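You operate a simulated robot arm through the tools that you are given. There is no shell and no other tool. Be economical: measure what you need, move in short steps, check, and stop when the job is done.

You are at the controls of a simulated robot arm. One attempt, no reset.

## Task
Lock the rail, clamp the carrier, home the machine and run the board.
Fine: lock the rail where it stands, both rail knobs tight; press home and start once each, no other button; the parts must sit straight.

Only the result counts: the job must be done as asked and must still hold three seconds after the hand-in. Knocking over, shifting, dropping, spilling or breaking anything else fails it.

## Robot
A 7-joint arm with a two-finger parallel gripper, fixed in place. Base frame: the origin is at the foot of the arm, x ahead of it, y to its left, z up. Units: m, degrees, N and s.
With the tool pointing down near the work surface it reaches from about 0.2 to 0.72 m from the base axis. Its first joint turns from -166.0 to 166.0 degrees. Payload 1.57 kg.
The TCP is the grasp point between the finger pads, 0.03 m short of the fingertips. In the tool frame z runs along the fingers and y along their closing line. Largest opening 0.11 m; finger width 0.024, thickness 0.012; the body of the gripper, 0.048 by 0.112 m, starts 0.078 m behind the TCP.
Orientation is that of the tool frame in the base frame, as a unit quaternion [w, x, y, z]. With the fingers straight down and closing along the base's y, the tool's x points along the base's -x, its y along +y and its z along -z.

## Interface
- The arm moves only by the tool arm_command. Its argument "increments" is a list of rows, each a list of 7 numbers: the shift along the tool's x, y, z in m, then the turn, a rotation vector about the tool's x, y, z in degrees, then the closure in counts, from 0 (fully open) to 255 (shut). In form: [[x, y, z, wx, wy, wz, gripper], ...]. A call has 1 to 12 rows; each row is the pose to reach, as a shift and turn from the pose commanded when the call began, along the tool's axes at that moment. Rows are played at 5 a second. More than 0.05 m and 8.6 degrees between two rows, or a gripper value outside its range, and nothing of the call is played. A pose out of reach is approached as far as the arm can. The call stops where the force on the tool passes 40 N (or 10 N more than at its start, if that is more) or the arm is blocked; 0.2 s more then pass. The fingers move at their own pace (about 0.045 m/s each) and stop on an object; they squeeze with about 35 N. The grip force told is the motor's: it shows also when the fingers shut on nothing. Time passes only in rows, and 0.2 s behind the last, so rows that repeat a pose let the fingers close. The reply holds the time, the measured pose of the TCP, the force on the tool along the base axes, the opening and the grip force, in the units named above and with some noise, with the torque about the TCP (base axes, N m) and any sound that the robot's microphone picked up, and new pictures: "views" is both (left out), scene, wrist or none.
- Cameras (640 x 400 px; columns grow to the right, rows downward): "scene" is fixed at [0.2166, 0.499, 1.5211]; the picture's right is [-1.00, 0.10, 0.00], its down [0.05, 0.48, -0.87] and it looks along [-0.09, -0.87, -0.48] (base axes); focal length 350 px, centre (320, 200). "wrist" rides on the gripper at [0.07, 0.016, -0.141] in the tool frame; the picture's right is [-0.23, 0.97, 0.00], its down [-0.86, -0.20, -0.48] and it looks along [-0.47, -0.11, 0.88] (tool axes); focal length 222 px, centre (320, 200).
- slide_trunk(by): slides the trunk up (or, below 0, down) by that many m; the arm rides with it, the base frame stays. It gives what a move gives, with no picture.
- probe_pixels(camera, pixels): for up to 12 pixels [column, row] of the newest picture of that camera ("zoom" is the newest enlarged one), the place [x, y, z] in the base frame of the surface seen there, good to about 0.002 m. No time passes.
- zoom(camera, box): a new picture of the part [left, top, right, bottom] of that camera's present view, enlarged. No time passes.
- close_job(): hands the job in; it is judged then, once.

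Keep the steps short. Do not move on a guess: measure, check each grasp and each placing, and mend mistakes. In all there are 80 turns and 200 pictures (those below and enlarged ones count). Leave the gripper open and the arm clear of the work at the hand-in unless told otherwise, and finish with a single line.

The tools are called after "Request:" as a command line: name --pt "numbers of a row" for each row, then --argument value for the rest, lists and objects as JSON in quotes. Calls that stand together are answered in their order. arm_command: Moves the arm, as the interface text tells. Its arguments: {"type":"object","properties":{"increments":{"type":"array","items":{"type":"array","items":{"type":"number"}}},"views":{"type":"string","enum":["both","scene","wrist","none"]}},"required":["increments"]} The other tools are called the same way: slide_trunk (by) slides the trunk up or down; probe_pixels (camera, pixels) gives the place of the surface under pixels of a picture; zoom (camera, box) takes an enlarged picture of a part of a camera's view; close_job () hands the job in.

At the start:

```text
time: 0.0
position: [0.0755, -0.4008, 1.2887]
tcp_rot: [0.001, -0.001, 1.0, 0.0]
ft_force: [-0.1, -0.3, 0.3]
moment: [-0.01, 0.02, 0.02]
finger_gap: 0.1101
grasp_force: 0.0
trunk travel left (down, up): [-0.525, 0.065]
```

scene: 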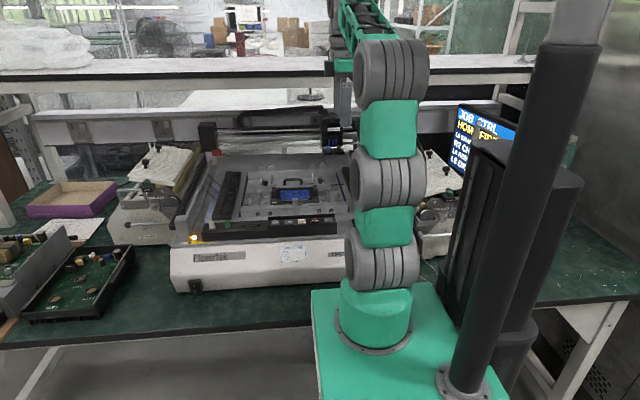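
wrist: 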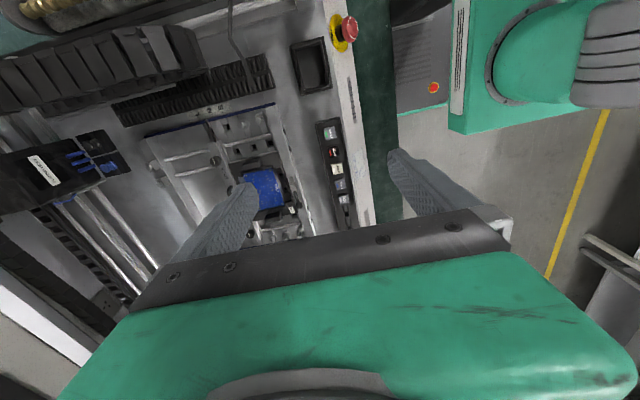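

I see a pick-and-place machine with a button panel and a monitor. First I'll zoom in on the machine, the monitor and the wrist view.

Request:
zoom --camera "scene" --box '[190, 130, 360, 240]'

Request:
zoom --camera "scene" --box '[410, 90, 570, 190]'

Request:
zoom --camera "wrist" --box '[120, 80, 380, 245]'

```text
3.64 times, centred on (275, 185) of scene
```

zoom: 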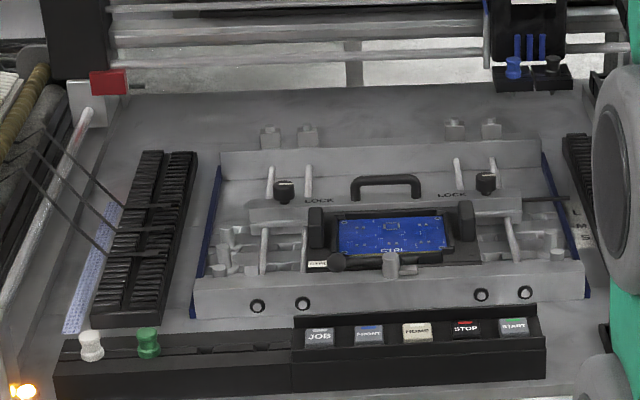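

```text
4.00 times, centred on (490, 140) of scene
```

zoom: 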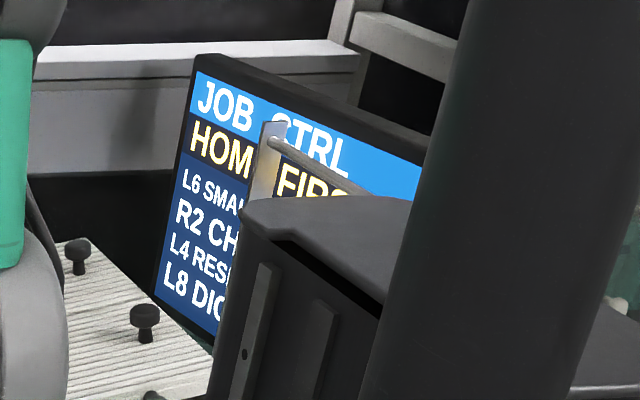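

```text
2.42 times, centred on (250, 162) of wrist
```

zoom: 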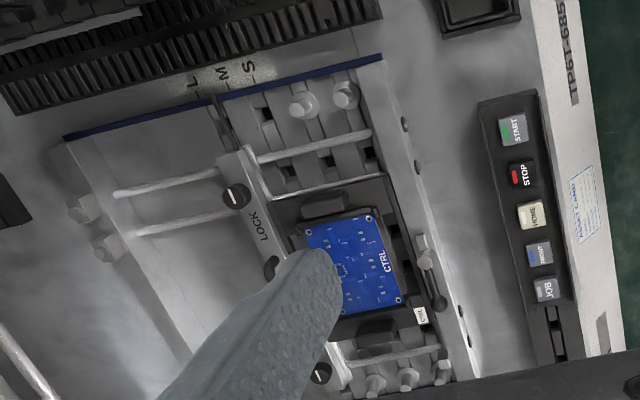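

Next I'll measure the lock knobs, clamp and buttons. First probe uses the newest zoom, which is the wrist one; it shows buttons START to JOB and the LOCK knobs at (237,195) and (320,373).

Request:
probe_pixels --camera "zoom" --pixels '[[237, 195], [320, 373], [513, 130], [523, 174], [533, 215], [540, 252], [545, 290], [225, 125], [425, 255], [438, 303], [330, 205], [378, 335]]'

Request:
zoom --camera "scene" --box '[245, 170, 345, 232]'

```text
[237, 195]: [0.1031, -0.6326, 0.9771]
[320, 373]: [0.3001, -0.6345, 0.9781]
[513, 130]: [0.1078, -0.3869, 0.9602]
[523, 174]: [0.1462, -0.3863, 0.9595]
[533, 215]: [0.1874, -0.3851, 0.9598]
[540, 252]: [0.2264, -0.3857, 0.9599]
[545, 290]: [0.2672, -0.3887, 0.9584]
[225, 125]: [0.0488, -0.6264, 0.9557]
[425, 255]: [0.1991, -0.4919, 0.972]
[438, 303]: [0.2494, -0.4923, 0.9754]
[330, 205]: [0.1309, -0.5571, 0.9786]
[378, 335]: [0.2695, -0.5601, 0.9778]
```

```text
6.40 times, centred on (295, 201) of scene
```

zoom: 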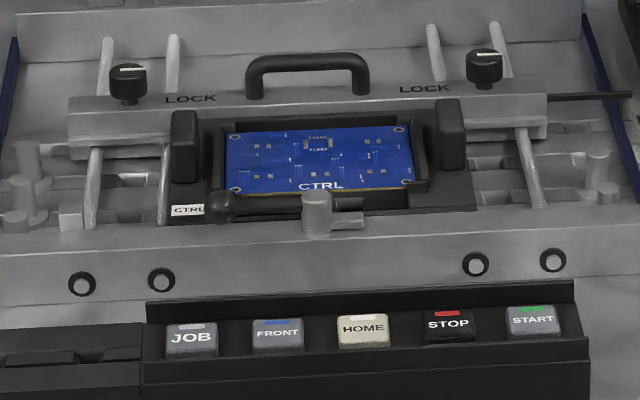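

Knobs are at about (0.103,-0.633) and (0.300,-0.634), tops at z≈0.978. There's a clamp post near (0.199,-0.492) and a lever ball near (0.249,-0.492). I'll move the wrist above the clamp for a closer look.

Request:
arm_command --pt "-0.024 -0.015 0.026 0 0 0 0" --pt "-0.048 -0.03 0.052 0 0 0 0" --pt "-0.072 -0.045 0.078 0 0 0 0" --pt "-0.096 -0.06 0.104 0 0 0 0" --pt "-0.12 -0.075 0.13 0 0 0 0" --pt "-0.1445 -0.089 0.15 0 0 0 0"

```text
time: 1.4
position: [0.2193, -0.4865, 1.1377]
tcp_rot: [0.0, 0.001, 1.0, 0.0]
ft_force: [-0.2, 0.1, 0.4]
moment: [-0.01, 0.03, -0.01]
finger_gap: 0.11
grasp_force: 0.1
trunk travel left (down, up): [-0.525, 0.065]
```

scene: 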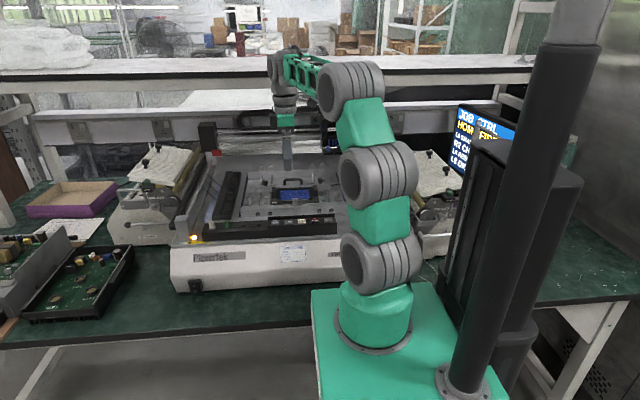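
wrist: 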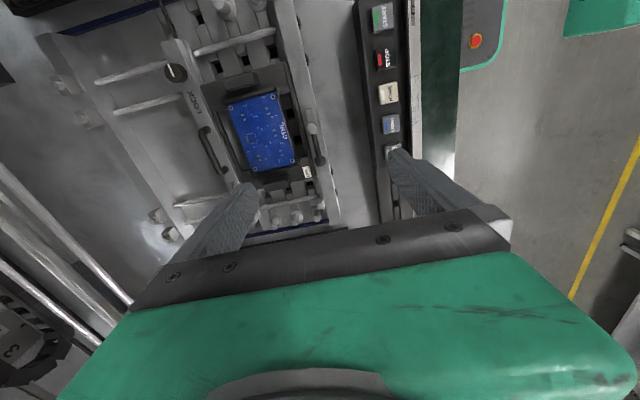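

Request:
zoom --camera "wrist" --box '[240, 80, 400, 180]'

Request:
zoom --camera "wrist" --box '[150, 40, 310, 140]'

Request:
zoom --camera "scene" --box '[265, 175, 325, 212]'

```text
4.00 times, centred on (320, 130) of wrist
```

zoom: 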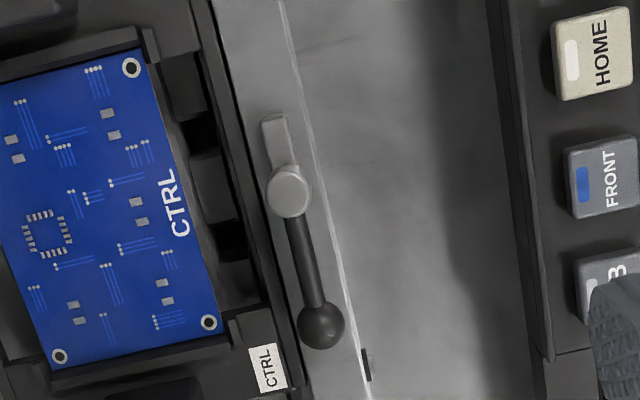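

```text
4.00 times, centred on (230, 90) of wrist
```

zoom: 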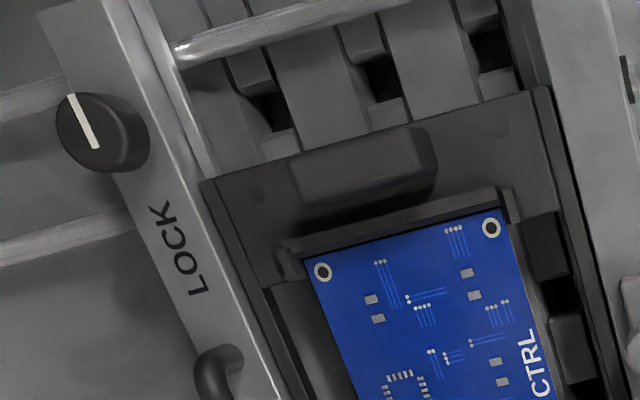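

```text
10.67 times, centred on (295, 194) of scene
```

zoom: 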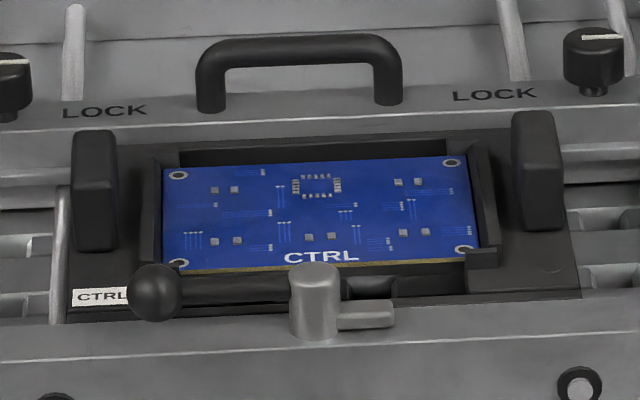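

The clamp's toe now points along -x and its handle towards +x, so the lever should swing about the post until the toe is over the carrier. I'll probe heights of lever, carrier and knobs.

Request:
probe_pixels --camera "zoom" --pixels '[[155, 275], [155, 292], [240, 285], [316, 272], [316, 300], [365, 315], [95, 145], [540, 120], [595, 40], [595, 65], [320, 42], [110, 260]]'

Request:
probe_pixels --camera "wrist" --pixels '[[320, 161], [312, 127], [309, 112], [172, 69], [174, 73], [180, 75], [299, 150], [305, 171], [388, 94], [381, 60], [379, 17], [205, 143]]'

Request:
probe_pixels --camera "scene" --pixels '[[260, 155], [240, 137], [330, 135], [208, 135], [335, 145], [260, 145], [218, 153], [300, 140], [322, 150], [235, 165]]'

```text
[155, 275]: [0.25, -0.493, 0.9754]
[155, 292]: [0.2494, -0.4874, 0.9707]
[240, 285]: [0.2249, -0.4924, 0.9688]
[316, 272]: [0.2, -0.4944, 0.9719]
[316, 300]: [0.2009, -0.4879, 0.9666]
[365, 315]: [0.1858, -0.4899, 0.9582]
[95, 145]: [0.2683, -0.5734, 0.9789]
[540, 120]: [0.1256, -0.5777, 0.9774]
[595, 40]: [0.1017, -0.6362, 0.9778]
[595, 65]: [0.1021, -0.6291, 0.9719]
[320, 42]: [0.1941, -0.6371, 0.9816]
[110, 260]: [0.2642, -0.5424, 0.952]
```

```text
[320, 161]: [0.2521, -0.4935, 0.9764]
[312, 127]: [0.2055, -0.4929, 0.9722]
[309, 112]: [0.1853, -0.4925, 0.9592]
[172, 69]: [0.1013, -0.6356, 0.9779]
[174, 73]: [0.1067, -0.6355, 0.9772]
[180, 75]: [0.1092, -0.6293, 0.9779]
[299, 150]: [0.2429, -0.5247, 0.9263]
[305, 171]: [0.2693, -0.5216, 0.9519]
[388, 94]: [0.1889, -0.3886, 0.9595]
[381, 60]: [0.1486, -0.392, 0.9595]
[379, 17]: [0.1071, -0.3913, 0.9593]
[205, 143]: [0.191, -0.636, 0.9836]
```

```text
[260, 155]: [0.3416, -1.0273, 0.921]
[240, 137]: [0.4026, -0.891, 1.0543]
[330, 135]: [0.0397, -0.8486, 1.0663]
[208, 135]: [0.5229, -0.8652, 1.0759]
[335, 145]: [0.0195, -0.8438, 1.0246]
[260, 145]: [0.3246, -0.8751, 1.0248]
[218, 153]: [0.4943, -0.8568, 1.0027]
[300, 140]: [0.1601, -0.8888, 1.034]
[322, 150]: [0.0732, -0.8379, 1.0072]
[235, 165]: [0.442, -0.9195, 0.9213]
```

The gantry sits behind y=-0.84, clear of the knobs. Next I'll hover over the knob at x≈0.10 to see its centre and line.

Request:
arm_command --pt "0.024 -0.03 0.014 0 0 0 0" --pt "0.048 -0.06 0.028 0 0 0 0" --pt "0.072 -0.09 0.042 0 0 0 0" --pt "0.096 -0.12 0.056 0 0 0 0" --pt "0.1173 -0.1485 0.075 0 0 0 0"

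Request:
zoom --camera "wrist" --box '[240, 140, 400, 240]'

```text
time: 2.6
position: [0.1021, -0.641, 1.0619]
tcp_rot: [0.0, 0.0, 1.0, 0.0]
ft_force: [-0.3, 0.4, -0.2]
moment: [0.01, 0.02, 0.01]
finger_gap: 0.1099
grasp_force: 0.1
trunk travel left (down, up): [-0.525, 0.065]
```

scene: 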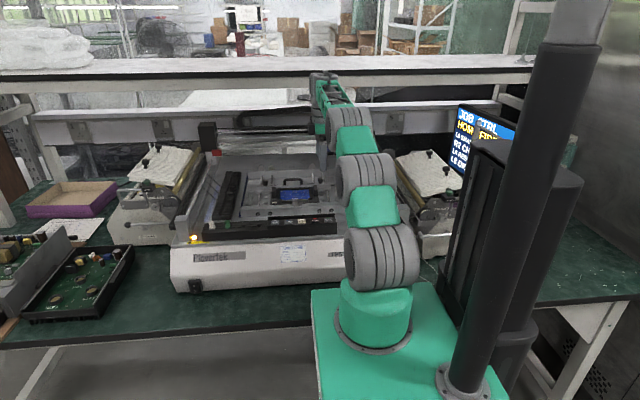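
wrist: 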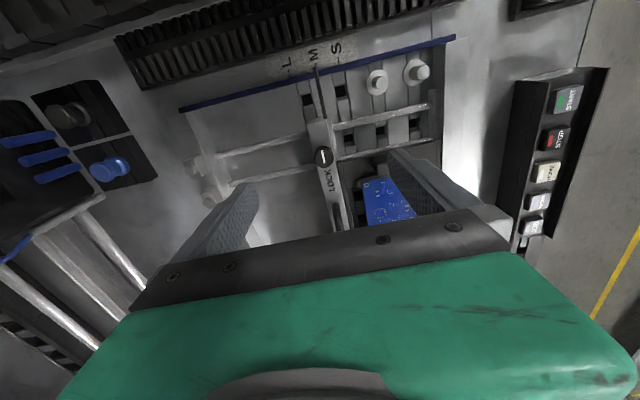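

```text
4.00 times, centred on (320, 190) of wrist
```

zoom: 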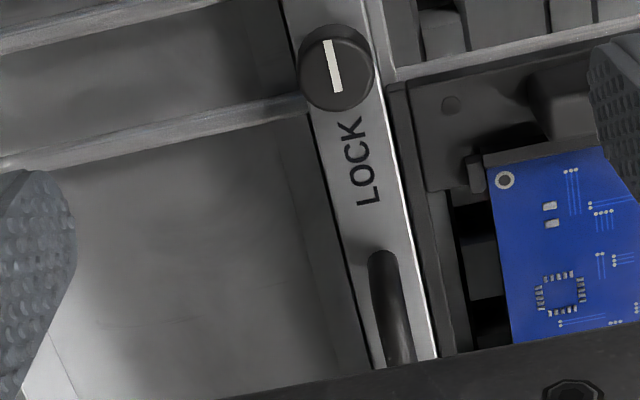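

The white line lies along x. I'll probe the knob's top rim to find its centre.

Request:
probe_pixels --camera "zoom" --pixels '[[326, 42], [337, 90], [333, 66], [303, 70], [366, 58], [345, 102], [325, 30], [372, 75], [385, 130], [325, 130], [390, 255]]'

```text
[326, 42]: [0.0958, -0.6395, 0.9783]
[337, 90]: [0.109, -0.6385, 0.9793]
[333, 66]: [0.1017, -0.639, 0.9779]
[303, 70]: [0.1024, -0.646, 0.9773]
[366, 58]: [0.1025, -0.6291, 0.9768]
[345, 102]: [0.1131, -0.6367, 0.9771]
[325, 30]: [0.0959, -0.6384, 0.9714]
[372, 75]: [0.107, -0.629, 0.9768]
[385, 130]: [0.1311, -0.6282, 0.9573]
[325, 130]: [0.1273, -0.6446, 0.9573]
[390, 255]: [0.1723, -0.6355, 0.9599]
```

Knob centre ≈(0.1025,-0.637), about 0.019 across, rail surface at 0.957. I'll narrow the fingers, come down until the tips are at z≈0.963, then close on the knob.

Request:
arm_command --pt "0 0.001 0 0 0 0 140" --pt "0 0.001 0 0 0 0 140" --pt "0 0.001 0.02 0 0 0 140" --pt "0 0.001 0.04 0 0 0 140" --pt "0 0.001 0.055 0 0 0 140" --pt "0 0.001 0.069 0 0 0 140"

Request:
zoom --camera "scene" --box '[280, 150, 360, 200]'

```text
time: 4.0
position: [0.1007, -0.6381, 0.9949]
tcp_rot: [0.0, 0.0, 1.0, 0.0]
ft_force: [-0.7, 0.2, -0.3]
moment: [-0.01, -0.04, 0.01]
finger_gap: 0.0497
grasp_force: 0.0
trunk travel left (down, up): [-0.525, 0.065]
```

scene: 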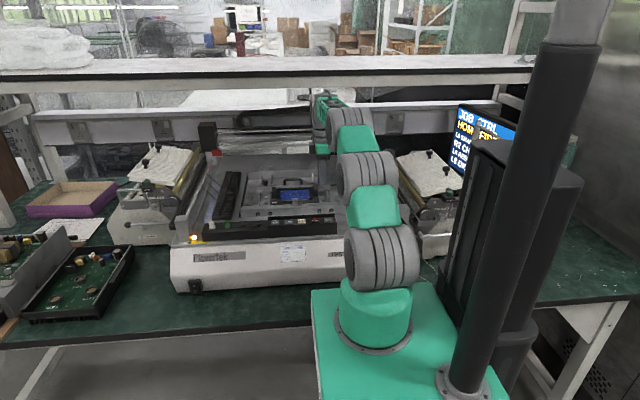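
wrist: 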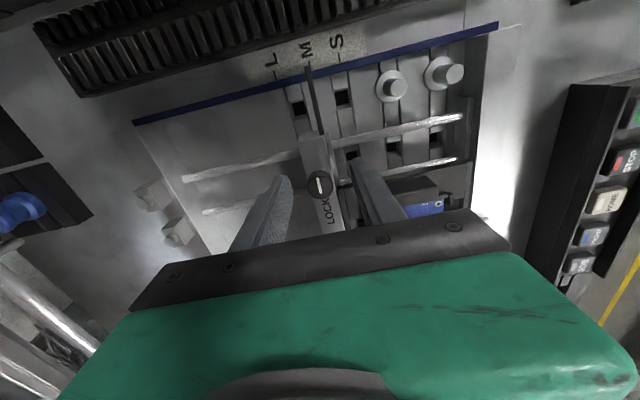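

```text
8.00 times, centred on (320, 175) of scene
```

zoom: 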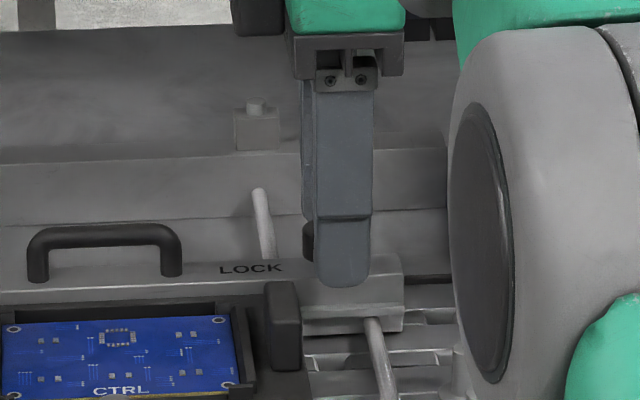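

The knob seems slightly off the finger centreline, so I'll check it in the wrist view.

Request:
zoom --camera "wrist" --box '[280, 155, 360, 205]'

Request:
probe_pixels --camera "zoom" --pixels '[[320, 225], [310, 170], [340, 300], [230, 230], [400, 220]]'

```text
8.00 times, centred on (320, 180) of wrist
```

zoom: 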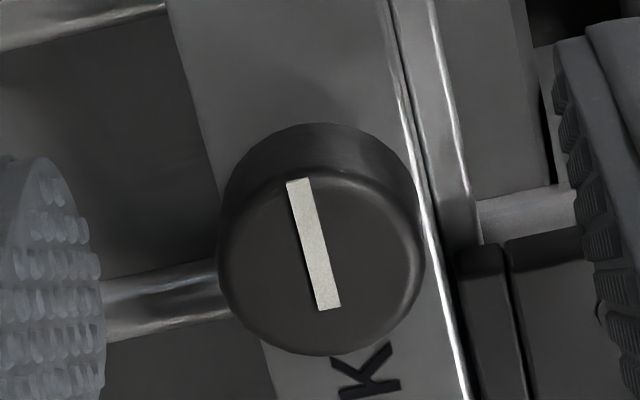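

```text
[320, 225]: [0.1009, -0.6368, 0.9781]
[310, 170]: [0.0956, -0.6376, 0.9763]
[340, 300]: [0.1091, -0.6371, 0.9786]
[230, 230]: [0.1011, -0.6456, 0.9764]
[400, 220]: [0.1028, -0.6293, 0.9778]
```

Knob top centre is ≈(0.105,-0.637), so I'll shift 3 mm in +x and close.

Request:
arm_command --pt "-0.003 0 0.001 0 0 0 140" --pt "-0.003 0 0.001 0 0 0 215" --pt "-0.003 0 0.001 0 0 0 255" --pt "-0.003 0 0.001 0 0 0 255" --pt "-0.003 0 0.001 0 0 0 255" --views "wrist"

```text
time: 5.2
position: [0.1035, -0.6377, 0.993]
tcp_rot: [-0.001, -0.001, 1.0, 0.0]
ft_force: [0.3, -2.1, 0.5]
moment: [-0.07, -0.04, -0.04]
finger_gap: 0.0202
grasp_force: 33.4
trunk travel left (down, up): [-0.525, 0.065]
```

wrist: 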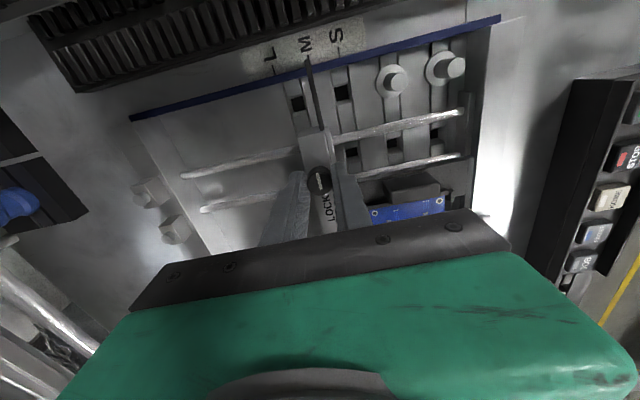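

The knob is gripped (gap 0.0202). I'll turn clockwise seen from above (positive about tool z) by 40° and watch the torque.

Request:
arm_command --pt "0 0 0 0 0 8 255" --pt "0 0 0 0 0 16 255" --pt "0 0 0 0 0 24 255" --pt "0 0 0 0 0 32 255" --pt "0 0 0 0 0 40 255" --views "wrist"

```text
time: 6.4
position: [0.105, -0.6372, 0.9932]
tcp_rot: [-0.001, 0.343, 0.939, 0.0]
ft_force: [3.0, -1.4, -0.5]
moment: [-0.11, -0.19, -0.02]
finger_gap: 0.0206
grasp_force: 33.9
trunk travel left (down, up): [-0.525, 0.065]
```

wrist: 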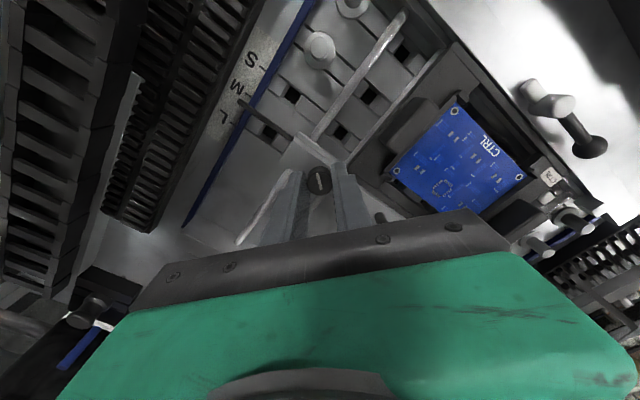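

The knob's line turned with the fingers. I'll go on another 48°.

Request:
arm_command --pt "0 0 0 0 0 8 255" --pt "0 0 0 0 0 16 255" --pt "0 0 0 0 0 24 255" --pt "0 0 0 0 0 32 255" --pt "0 0 0 0 0 40 255" --pt "0 0 0 0 0 48 255" --views "wrist"

```text
time: 7.8
position: [0.1038, -0.6363, 0.9929]
tcp_rot: [0.0, 0.695, 0.719, 0.0]
ft_force: [2.5, 2.4, -3.6]
moment: [0.48, -0.07, 0.0]
finger_gap: 0.0201
grasp_force: 33.8
trunk travel left (down, up): [-0.525, 0.065]
```

wrist: 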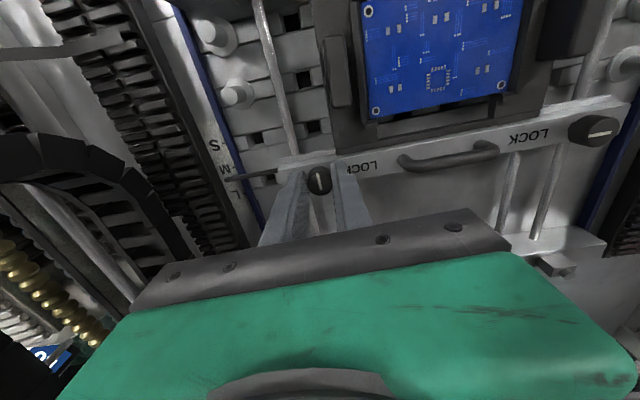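

The turn is now 88° with no stop felt. I'll continue.

Request:
arm_command --pt "0 0 0 0 0 8 255" --pt "0 0 0 0 0 16 255" --pt "0 0 0 0 0 24 255" --pt "0 0 0 0 0 32 255" --views "wrist"

```text
time: 8.8
position: [0.1049, -0.6374, 0.9934]
tcp_rot: [0.0, 0.867, 0.498, -0.001]
ft_force: [3.0, -0.3, -3.4]
moment: [0.46, -0.36, -0.02]
finger_gap: 0.0205
grasp_force: 33.9
trunk travel left (down, up): [-0.525, 0.065]
```

wrist: 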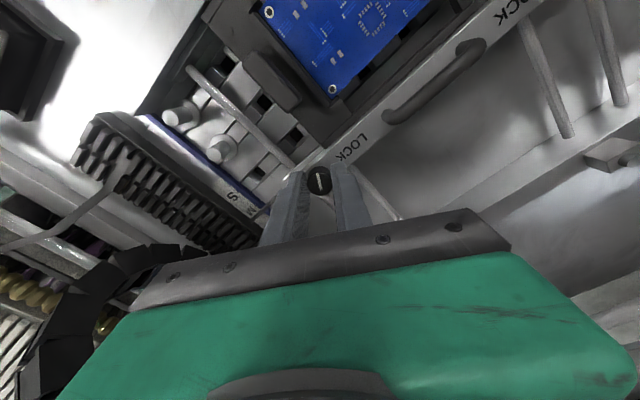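

The knob still turns freely at 120°. I'll continue until resistance shows.

Request:
arm_command --pt "0 0 0 0 0 8 255" --pt "0 0 0 0 0 16 255" --pt "0 0 0 0 0 24 255" --pt "0 0 0 0 0 32 255" --views "wrist"

```text
time: 9.8
position: [0.1061, -0.6371, 0.9935]
tcp_rot: [0.0, 0.97, 0.242, 0.0]
ft_force: [4.0, -2.5, 0.9]
moment: [-0.1, -0.13, 0.29]
finger_gap: 0.0206
grasp_force: 33.4
trunk travel left (down, up): [-0.525, 0.065]
```

wrist: 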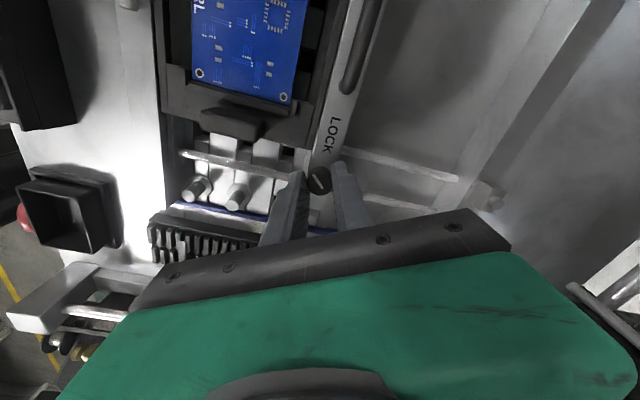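

A torque of 0.29 N m has appeared and the line has slipped relative to the fingers, so this may be the stop. I'll check the line.

Request:
zoom --camera "wrist" --box '[280, 155, 360, 205]'

Request:
arm_command --pt "0 0 0 0 0 6 255" --pt "0 0 0 0 0 12 255" --views "none"

Request:
zoom --camera "wrist" --box '[280, 155, 360, 205]'

```text
8.00 times, centred on (320, 180) of wrist
```

zoom: 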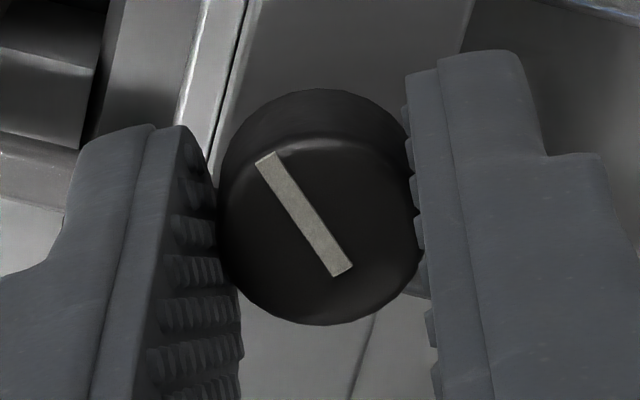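

```text
time: 10.4
position: [0.1044, -0.6386, 0.9943]
tcp_rot: [0.001, 0.99, 0.138, -0.001]
ft_force: [3.7, -1.7, 1.9]
moment: [-0.07, -0.04, 0.34]
finger_gap: 0.0204
grasp_force: 34.5
trunk travel left (down, up): [-0.525, 0.065]
```

```text
8.00 times, centred on (320, 180) of wrist
```

zoom: 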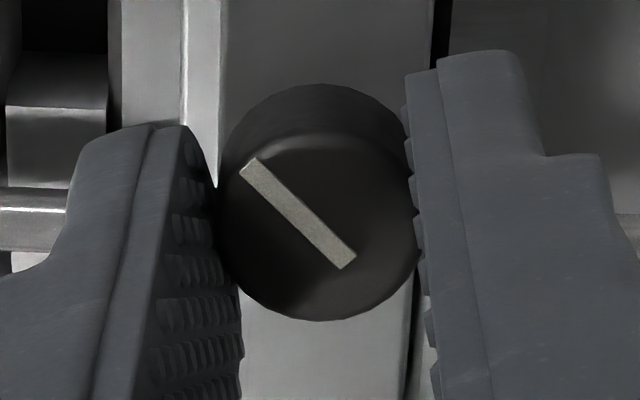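

The knob stays put while the fingers slip at 0.34 N m, so knob one is tight. I'll release it, lift straight up and start unwinding.

Request:
arm_command --pt "0 0 0 0 0 0 140" --pt "0 0 0 0 0 0 140" --pt "0 0 -0.03 0 0 0 140" --pt "0 0 -0.06 0 0 -8 140" --pt "0 0 -0.07 0 0 -16 140" --pt "0 0 -0.07 0 0 -24 140" --pt "0 0 -0.07 0 0 -32 140" --pt "0 0 -0.07 0 0 -40 140" --pt "0 0 -0.07 0 0 -48 140" --pt "0 0 -0.07 0 0 -56 140" --pt "0 0 -0.07 0 0 -64 140" --pt "0 0 -0.07 0 0 -72 140" --views "wrist"

```text
time: 13.0
position: [0.1052, -0.6364, 1.0639]
tcp_rot: [0.0, 0.718, 0.696, 0.0]
ft_force: [-0.6, -0.2, 0.6]
moment: [-0.02, -0.03, 0.01]
finger_gap: 0.0494
grasp_force: 0.0
trunk travel left (down, up): [-0.525, 0.065]
```

wrist: 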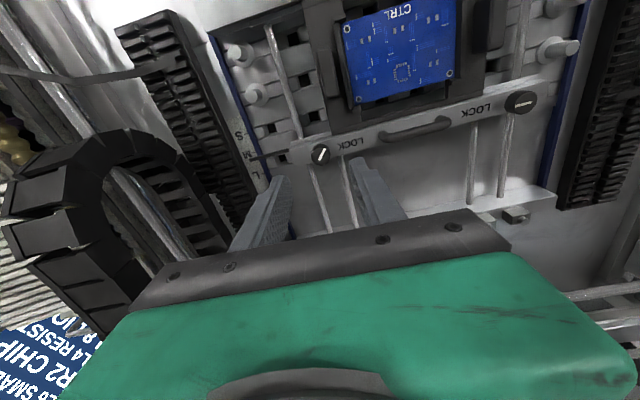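

Now I'll check knob two at (523,100) in the wrist view, and check that the rail pointer stayed at M.

Request:
zoom --camera "wrist" --box '[480, 70, 560, 120]'

Request:
probe_pixels --camera "zoom" --pixels '[[345, 260], [290, 255], [400, 250], [345, 230], [345, 290]]'

Request:
probe_pixels --camera "wrist" --pixels '[[322, 156]]'

```text
8.00 times, centred on (520, 95) of wrist
```

zoom: 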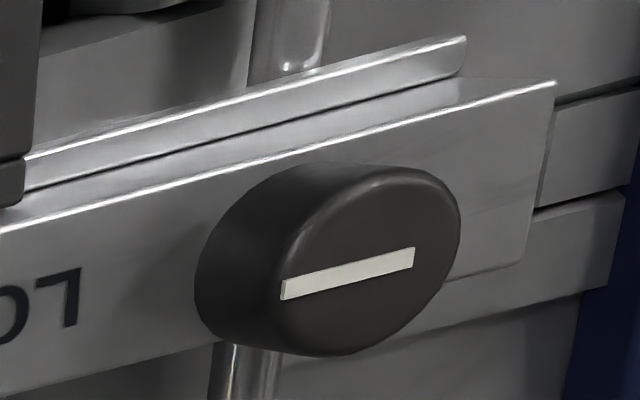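

```text
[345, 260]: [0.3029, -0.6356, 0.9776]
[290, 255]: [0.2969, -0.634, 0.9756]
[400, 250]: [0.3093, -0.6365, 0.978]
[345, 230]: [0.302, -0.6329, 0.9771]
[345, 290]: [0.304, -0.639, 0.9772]
```

```text
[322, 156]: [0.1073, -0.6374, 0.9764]
```

Knob two centre ≈(0.304,-0.636). I'll travel +0.2 in x while unwinding the last 92°.

Request:
arm_command --pt "0.001 0.02 0 0 0 -8 140" --pt "0.001 0.04 0 0 0 -16 140" --pt "0.002 0.06 0 0 0 -24 140" --pt "0.003 0.08 0 0 0 -32 140" --pt "0.0035 0.1 0 0 0 -40 140" --pt "0.004 0.12 0 0 0 -48 140" --pt "0.005 0.14 0 0 0 -56 140" --pt "0.006 0.16 0 0 0 -64 140" --pt "0.006 0.18 0 0 0 -72 140" --pt "0.007 0.2 0 0 0 -80 140" --pt "0.007 0.2 0 0 0 -86 140" --pt "0.007 0.2 0 0 0 -92 140"

Request:
zoom --camera "wrist" --box '[270, 135, 370, 198]'

Request:
probe_pixels --camera "wrist" --pixels '[[320, 155], [320, 160], [324, 157]]'

```text
time: 15.6
position: [0.3086, -0.6146, 1.0592]
tcp_rot: [0.0, 0.035, 0.999, 0.0]
ft_force: [0.4, -0.4, -0.2]
moment: [0.02, 0.03, 0.02]
finger_gap: 0.0496
grasp_force: 0.1
out of reach, approached as far as the arm can: row 8, 9, 10, 11, 12
trunk travel left (down, up): [-0.525, 0.065]
```

scene: 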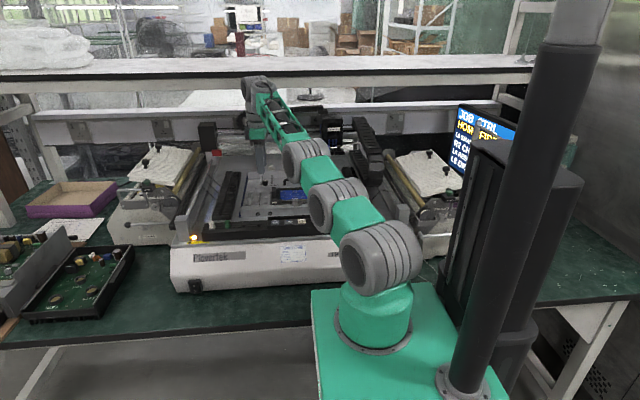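
wrist: 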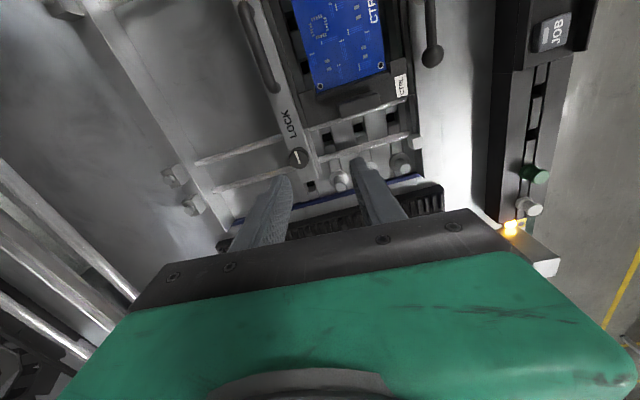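

```text
6.35 times, centred on (320, 166) of wrist
```

zoom: 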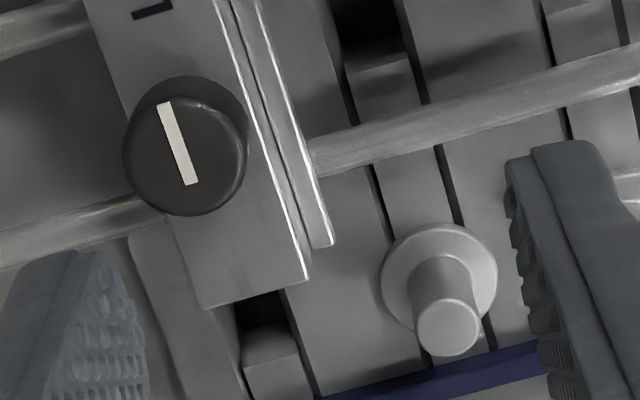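

```text
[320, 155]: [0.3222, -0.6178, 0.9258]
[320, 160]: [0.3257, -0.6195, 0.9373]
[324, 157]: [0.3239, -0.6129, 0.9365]
```

Out of reach at this height: I stopped at r≈0.688. I'll probe the shoulder and wrist heights to decide which way to slide the trunk.

Request:
probe_pixels --camera "scene" --pixels '[[375, 260], [340, 205], [300, 150], [258, 90], [375, 310], [355, 390]]'

```text
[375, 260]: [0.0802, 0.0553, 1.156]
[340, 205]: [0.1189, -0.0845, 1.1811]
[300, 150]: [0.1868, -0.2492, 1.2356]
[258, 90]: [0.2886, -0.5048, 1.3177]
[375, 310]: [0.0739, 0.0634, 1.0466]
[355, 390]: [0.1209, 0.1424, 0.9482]
```

The shoulder is at z≈1.12 and the wrist at ≈1.28, so I'll raise the trunk 0.06 to level the arm, then re-approach.

Request:
slide_trunk --by 0.06

```text
time: 16.6
position: [0.3083, -0.6157, 1.1192]
tcp_rot: [-0.001, 0.034, 0.999, -0.001]
ft_force: [0.3, 0.3, -0.4]
moment: [-0.02, -0.02, 0.01]
finger_gap: 0.0498
grasp_force: 0.1
trunk travel left (down, up): [-0.585, 0.005]
```

Now I'll lower 0.06 and read where I am.

Request:
arm_command --pt "0 0 0.03 0 0 0 140" --pt "0 0 0.06 0 0 0 140" --pt "0 0 0.06 0 0 0 140" --views "none"

```text
time: 17.4
position: [0.3111, -0.6153, 1.0615]
tcp_rot: [0.0, 0.035, 0.999, 0.0]
ft_force: [-0.5, -0.5, 0.2]
moment: [-0.01, -0.02, 0.04]
finger_gap: 0.0497
grasp_force: 0.1
trunk travel left (down, up): [-0.585, 0.005]
```

Request:
arm_command --pt "0.002 -0.01 0 0 0 0 140" --pt "0.004 -0.021 0 0 0 0 140" --pt "0.004 -0.021 0 0 0 0 140" --views "wrist"

Request:
zoom --camera "wrist" --box '[270, 135, 370, 198]'

Request:
probe_pixels --camera "zoom" --pixels '[[320, 130], [320, 110], [320, 90], [300, 120], [340, 120]]'

```text
time: 18.2
position: [0.2997, -0.6335, 1.0605]
tcp_rot: [0.001, 0.035, 0.999, 0.0]
ft_force: [0.2, 0.0, 0.0]
moment: [-0.01, 0.01, 0.03]
finger_gap: 0.0495
grasp_force: 0.1
out of reach, approached as far as the arm can: row 2, 3
trunk travel left (down, up): [-0.585, 0.005]
```

wrist: 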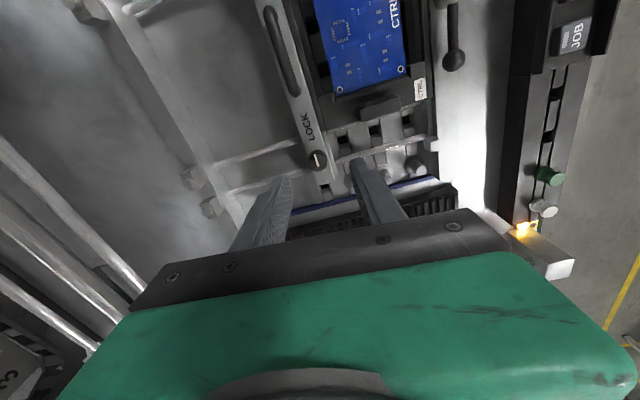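

```text
6.35 times, centred on (320, 166) of wrist
```

zoom: 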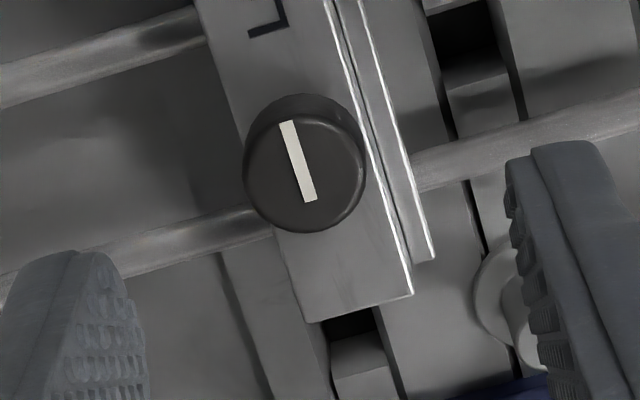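

```text
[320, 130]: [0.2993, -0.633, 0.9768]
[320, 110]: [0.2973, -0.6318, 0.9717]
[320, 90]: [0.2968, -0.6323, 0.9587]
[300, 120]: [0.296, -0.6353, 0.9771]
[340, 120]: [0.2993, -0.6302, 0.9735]
```

Close now. I'll descend first, since reach grows lower, then shift the last few mm.

Request:
arm_command --pt "0 0 0.025 0 0 0 140" --pt "0 0 0.05 0 0 0 140" --pt "-0.0042 -0.0027 0.05 0 0 0 140" --pt "-0.0042 -0.0027 0.05 0 0 0 140" --views "wrist"

Request:
zoom --camera "wrist" --box '[280, 155, 360, 205]'

Request:
probe_pixels --camera "zoom" --pixels '[[320, 200], [320, 160], [320, 240], [260, 200], [360, 200]]'

```text
time: 19.2
position: [0.3046, -0.6365, 1.0109]
tcp_rot: [0.0, 0.035, 0.999, 0.0]
ft_force: [0.0, -0.5, 0.3]
moment: [-0.02, 0.01, -0.04]
finger_gap: 0.0495
grasp_force: 0.1
trunk travel left (down, up): [-0.585, 0.005]
```

wrist: 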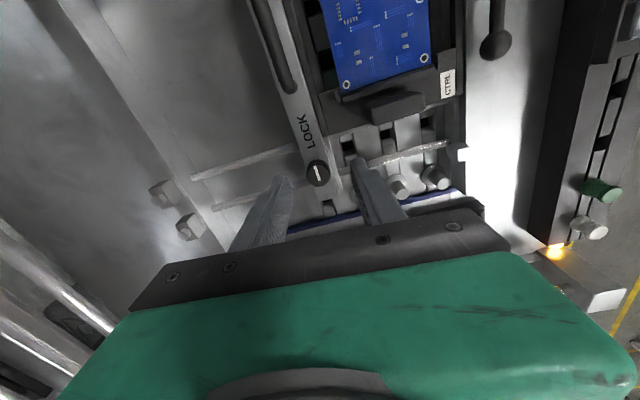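

```text
8.00 times, centred on (320, 180) of wrist
```

zoom: 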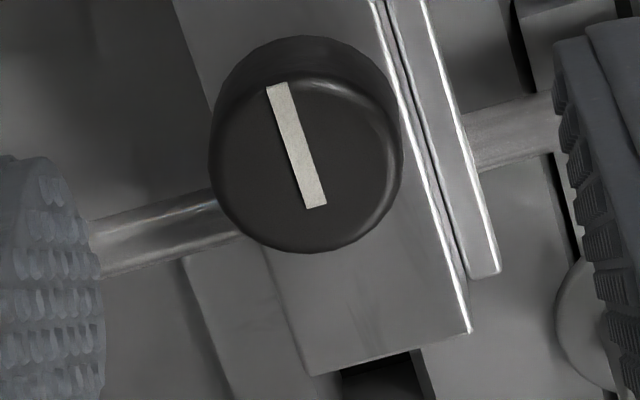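

```text
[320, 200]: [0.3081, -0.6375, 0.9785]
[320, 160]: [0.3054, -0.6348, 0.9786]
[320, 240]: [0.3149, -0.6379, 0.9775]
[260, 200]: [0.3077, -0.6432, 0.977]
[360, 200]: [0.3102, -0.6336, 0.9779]
```

The knob centre is ≈(0.305,-0.637) and the TCP matches it. I'll descend 17 mm and close.

Request:
arm_command --pt "0 -0.0005 0.009 0 0 0 140" --pt "0 -0.0005 0.0175 0 0 0 140" --pt "0 -0.0005 0.0175 0 0 0 215" --pt "0 -0.0005 0.0175 0 0 0 255" --pt "0 -0.0005 0.0175 0 0 0 255" --pt "0 -0.0005 0.0175 0 0 0 255" --views "none"

Request:
arm_command --pt "0 0 0 0 0 8 255" --pt "0 0 0 0 0 16 255" --pt "0 0 0 0 0 24 255" --pt "0 0 0 0 0 32 255" --pt "0 0 0 0 0 40 255" --pt "0 0 0 0 0 48 255" --views "wrist"

```text
time: 20.6
position: [0.3025, -0.6374, 0.9923]
tcp_rot: [0.0, 0.035, 0.999, 0.0]
ft_force: [1.0, -5.6, -0.3]
moment: [-0.27, -0.36, -0.01]
finger_gap: 0.0204
grasp_force: 32.8
trunk travel left (down, up): [-0.585, 0.005]
```

```text
time: 22.0
position: [0.3035, -0.6353, 0.993]
tcp_rot: [0.0, 0.44, 0.898, -0.002]
ft_force: [-1.3, 0.7, 11.0]
moment: [0.5, 0.35, 0.02]
finger_gap: 0.0203
grasp_force: 33.9
trunk travel left (down, up): [-0.585, 0.005]
```

wrist: 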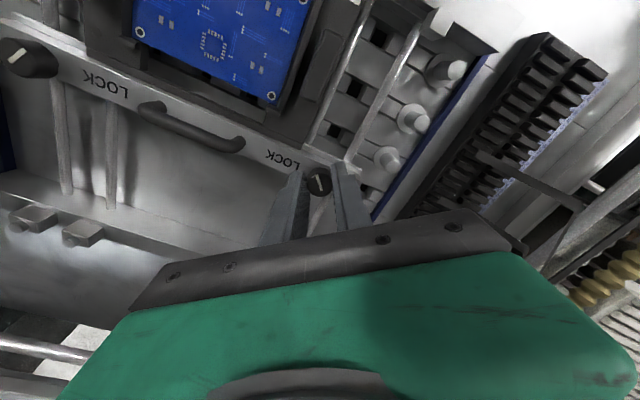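

Knob is gripped and at 52°, with an upward force of 11 N to watch. I'll go on in smaller batches.

Request:
arm_command --pt "0 0 0 0 0 8 255" --pt "0 0 0 0 0 16 255" --pt "0 0 0 0 0 24 255" --pt "0 0 0 0 0 32 255" --views "wrist"

```text
time: 23.0
position: [0.3036, -0.6355, 0.9934]
tcp_rot: [0.001, 0.67, 0.742, -0.001]
ft_force: [6.1, 1.8, 14.6]
moment: [0.76, -0.13, 0.01]
finger_gap: 0.0202
grasp_force: 34.0
trunk travel left (down, up): [-0.585, 0.005]
```

wrist: 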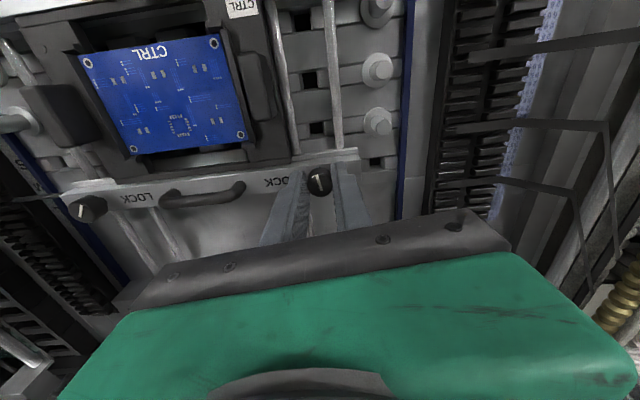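

The force has grown to 15 N, so I'll open to relieve the stress, look, and regrip.

Request:
arm_command --pt "0 0 0 0 0 0 170" --pt "0 0 0 0 0 0 170" --pt "0 0 0 0 0 0 170" --views "wrist"

Request:
zoom --camera "wrist" --box '[280, 155, 360, 205]'

Request:
probe_pixels --camera "zoom" --pixels '[[320, 200], [320, 240], [280, 220], [360, 220], [320, 280]]'

```text
time: 23.8
position: [0.3048, -0.6357, 0.9916]
tcp_rot: [0.0, 0.67, 0.743, 0.001]
ft_force: [-1.2, -0.9, 0.1]
moment: [0.02, -0.01, -0.02]
finger_gap: 0.0366
grasp_force: 0.0
trunk travel left (down, up): [-0.585, 0.005]
```

wrist: 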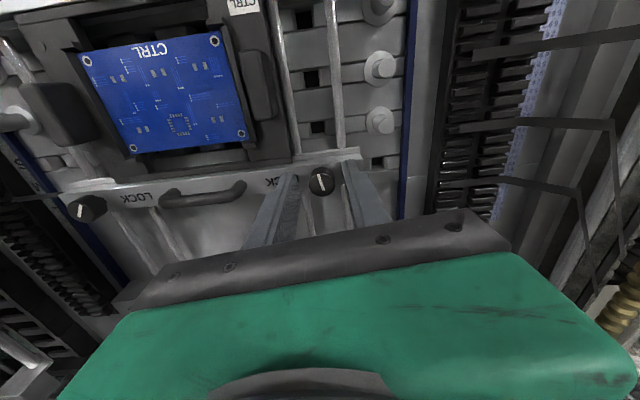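

```text
8.00 times, centred on (320, 180) of wrist
```

zoom: 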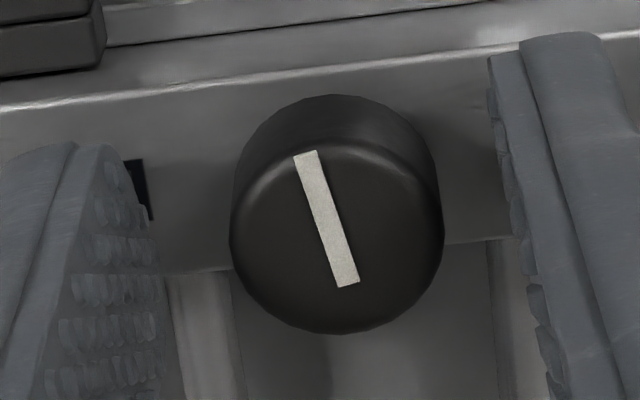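

```text
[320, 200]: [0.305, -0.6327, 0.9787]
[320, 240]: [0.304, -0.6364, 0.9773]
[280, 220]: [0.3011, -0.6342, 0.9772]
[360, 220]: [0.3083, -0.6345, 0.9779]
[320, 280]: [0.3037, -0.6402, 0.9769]
```

Nearly centred. I'll shift 1 mm, regrip and turn on.

Request:
arm_command --pt "0 0.001 0 0 0 0 170" --pt "0 0.001 0 0 0 0 255" --pt "0 0.001 0 0 0 0 255" --pt "0 0.001 0 0 0 0 255" --pt "0 0.001 0 0 0 8 255" --pt "0 0.001 0 0 0 16 255" --pt "0 0.001 0 0 0 24 255" --pt "0 0.001 0 0 0 32 255" --views "none"

Request:
zoom --camera "wrist" --box '[280, 155, 360, 205]'

```text
time: 25.6
position: [0.3056, -0.6374, 0.9922]
tcp_rot: [0.0, 0.849, 0.528, 0.001]
ft_force: [-0.8, 1.9, -1.4]
moment: [0.09, 0.0, -0.01]
finger_gap: 0.02
grasp_force: 33.9
trunk travel left (down, up): [-0.585, 0.005]
```

```text
8.00 times, centred on (320, 180) of wrist
```

zoom: 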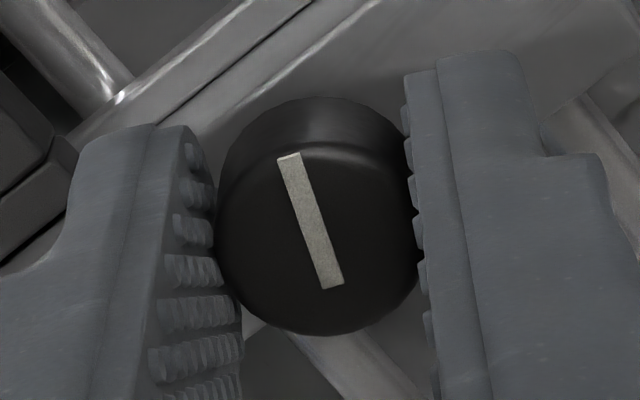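

Forces are small and the knob follows the fingers (116°). I'll continue to the stop.

Request:
arm_command --pt "0 0 0 0 0 8 255" --pt "0 0 0 0 0 16 255" --pt "0 0 0 0 0 24 255" --pt "0 0 0 0 0 32 255" --views "none"

Request:
zoom --camera "wrist" --box '[280, 155, 360, 205]'

Request:
arm_command --pt "0 0 0 0 0 6 255" --pt "0 0 0 0 0 12 255" --pt "0 0 0 0 0 16 255" --views "none"

Request:
zoom --camera "wrist" --box '[280, 155, 360, 205]'

```text
time: 26.6
position: [0.3061, -0.6369, 0.9908]
tcp_rot: [0.002, 0.962, 0.275, 0.0]
ft_force: [4.2, -2.8, 2.4]
moment: [-0.08, -0.08, 0.38]
finger_gap: 0.0204
grasp_force: 33.9
trunk travel left (down, up): [-0.585, 0.005]
```

```text
8.00 times, centred on (320, 180) of wrist
```

zoom: 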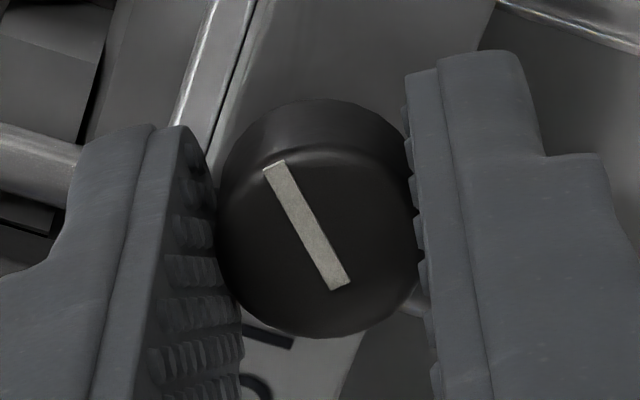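

```text
time: 27.4
position: [0.3056, -0.637, 0.9908]
tcp_rot: [-0.001, 0.99, 0.138, -0.001]
ft_force: [2.9, -2.7, 1.1]
moment: [-0.12, -0.02, 0.35]
finger_gap: 0.0205
grasp_force: 33.8
trunk travel left (down, up): [-0.585, 0.005]
```

```text
8.00 times, centred on (320, 180) of wrist
```

zoom: 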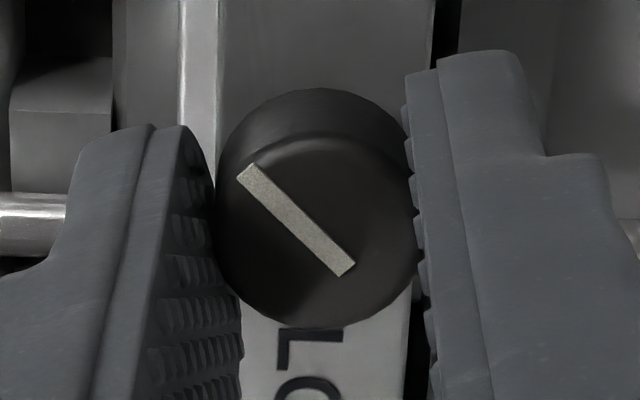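

Same stop as knob one, with 0.35 N m and the fingers slipping, so knob two is tight. I'll release, lift and move over the clamp ball at (0.250,-0.493).

Request:
arm_command --pt "0 0 0 0 0 0 140" --pt "0 0 0 0 0 0 140" --pt "0 0 -0.035 0 0 0 140" --pt "0 0 -0.07 0 0 0 140" --pt "-0.0034 -0.038 -0.07 0 0 0 140" --pt "-0.0068 -0.077 -0.07 0 0 0 140" --pt "-0.0102 -0.115 -0.07 0 0 0 140" --pt "-0.0136 -0.1537 -0.07 0 0 0 140" --pt "-0.0136 -0.1537 -0.07 0 0 0 140"

Request:
zoom --camera "wrist" --box '[240, 120, 400, 220]'

```text
time: 28.9
position: [0.2968, -0.619, 0.9784]
tcp_rot: [0.021, 0.99, 0.14, 0.004]
ft_force: [5.0, -16.2, -2.1]
moment: [-0.34, -0.28, -0.13]
finger_gap: 0.0654
grasp_force: 9.1
out of reach, approached as far as the arm can: row 4, 5
trunk travel left (down, up): [-0.585, 0.005]
stopped in row 7: the force on the tool passed its limit (the readings are from after the stop); the commanded pose is now the measured one
```

scene: 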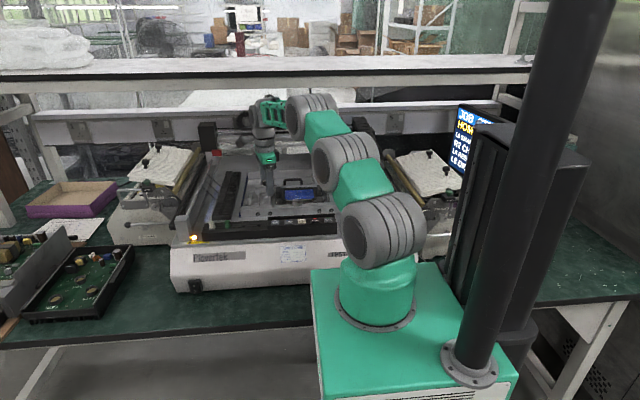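
wrist: 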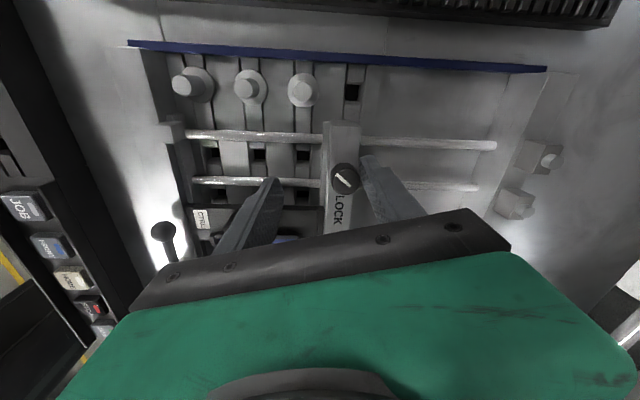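

```text
4.00 times, centred on (320, 170) of wrist
```

zoom: 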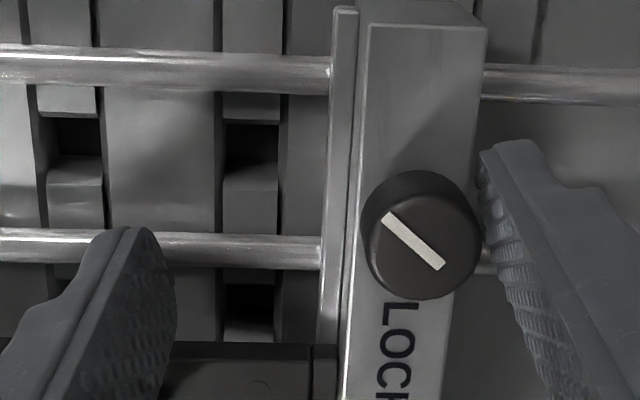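

The lift went out of reach, the hand drooped and the -y finger now presses the knob's side. I'll back off 4 mm in -y and rise in small steps.

Request:
arm_command --pt "-0.0011 0.0038 0 0 0 0 120" --pt "-0.0011 0.0038 -0.01 0 0 0 120" --pt "-0.0011 0.0038 -0.02 0 0 0 120" --pt "-0.0011 0.0038 -0.03 0 0 0 120" --views "wrist"

```text
time: 29.9
position: [0.2958, -0.6185, 1.0093]
tcp_rot: [0.017, 0.99, 0.14, 0.003]
ft_force: [-0.5, -0.1, 0.4]
moment: [-0.02, 0.02, 0.0]
finger_gap: 0.0581
grasp_force: 0.1
trunk travel left (down, up): [-0.585, 0.005]
```

wrist: 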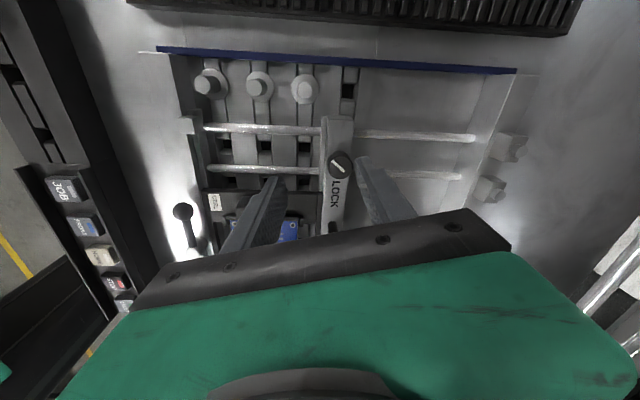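

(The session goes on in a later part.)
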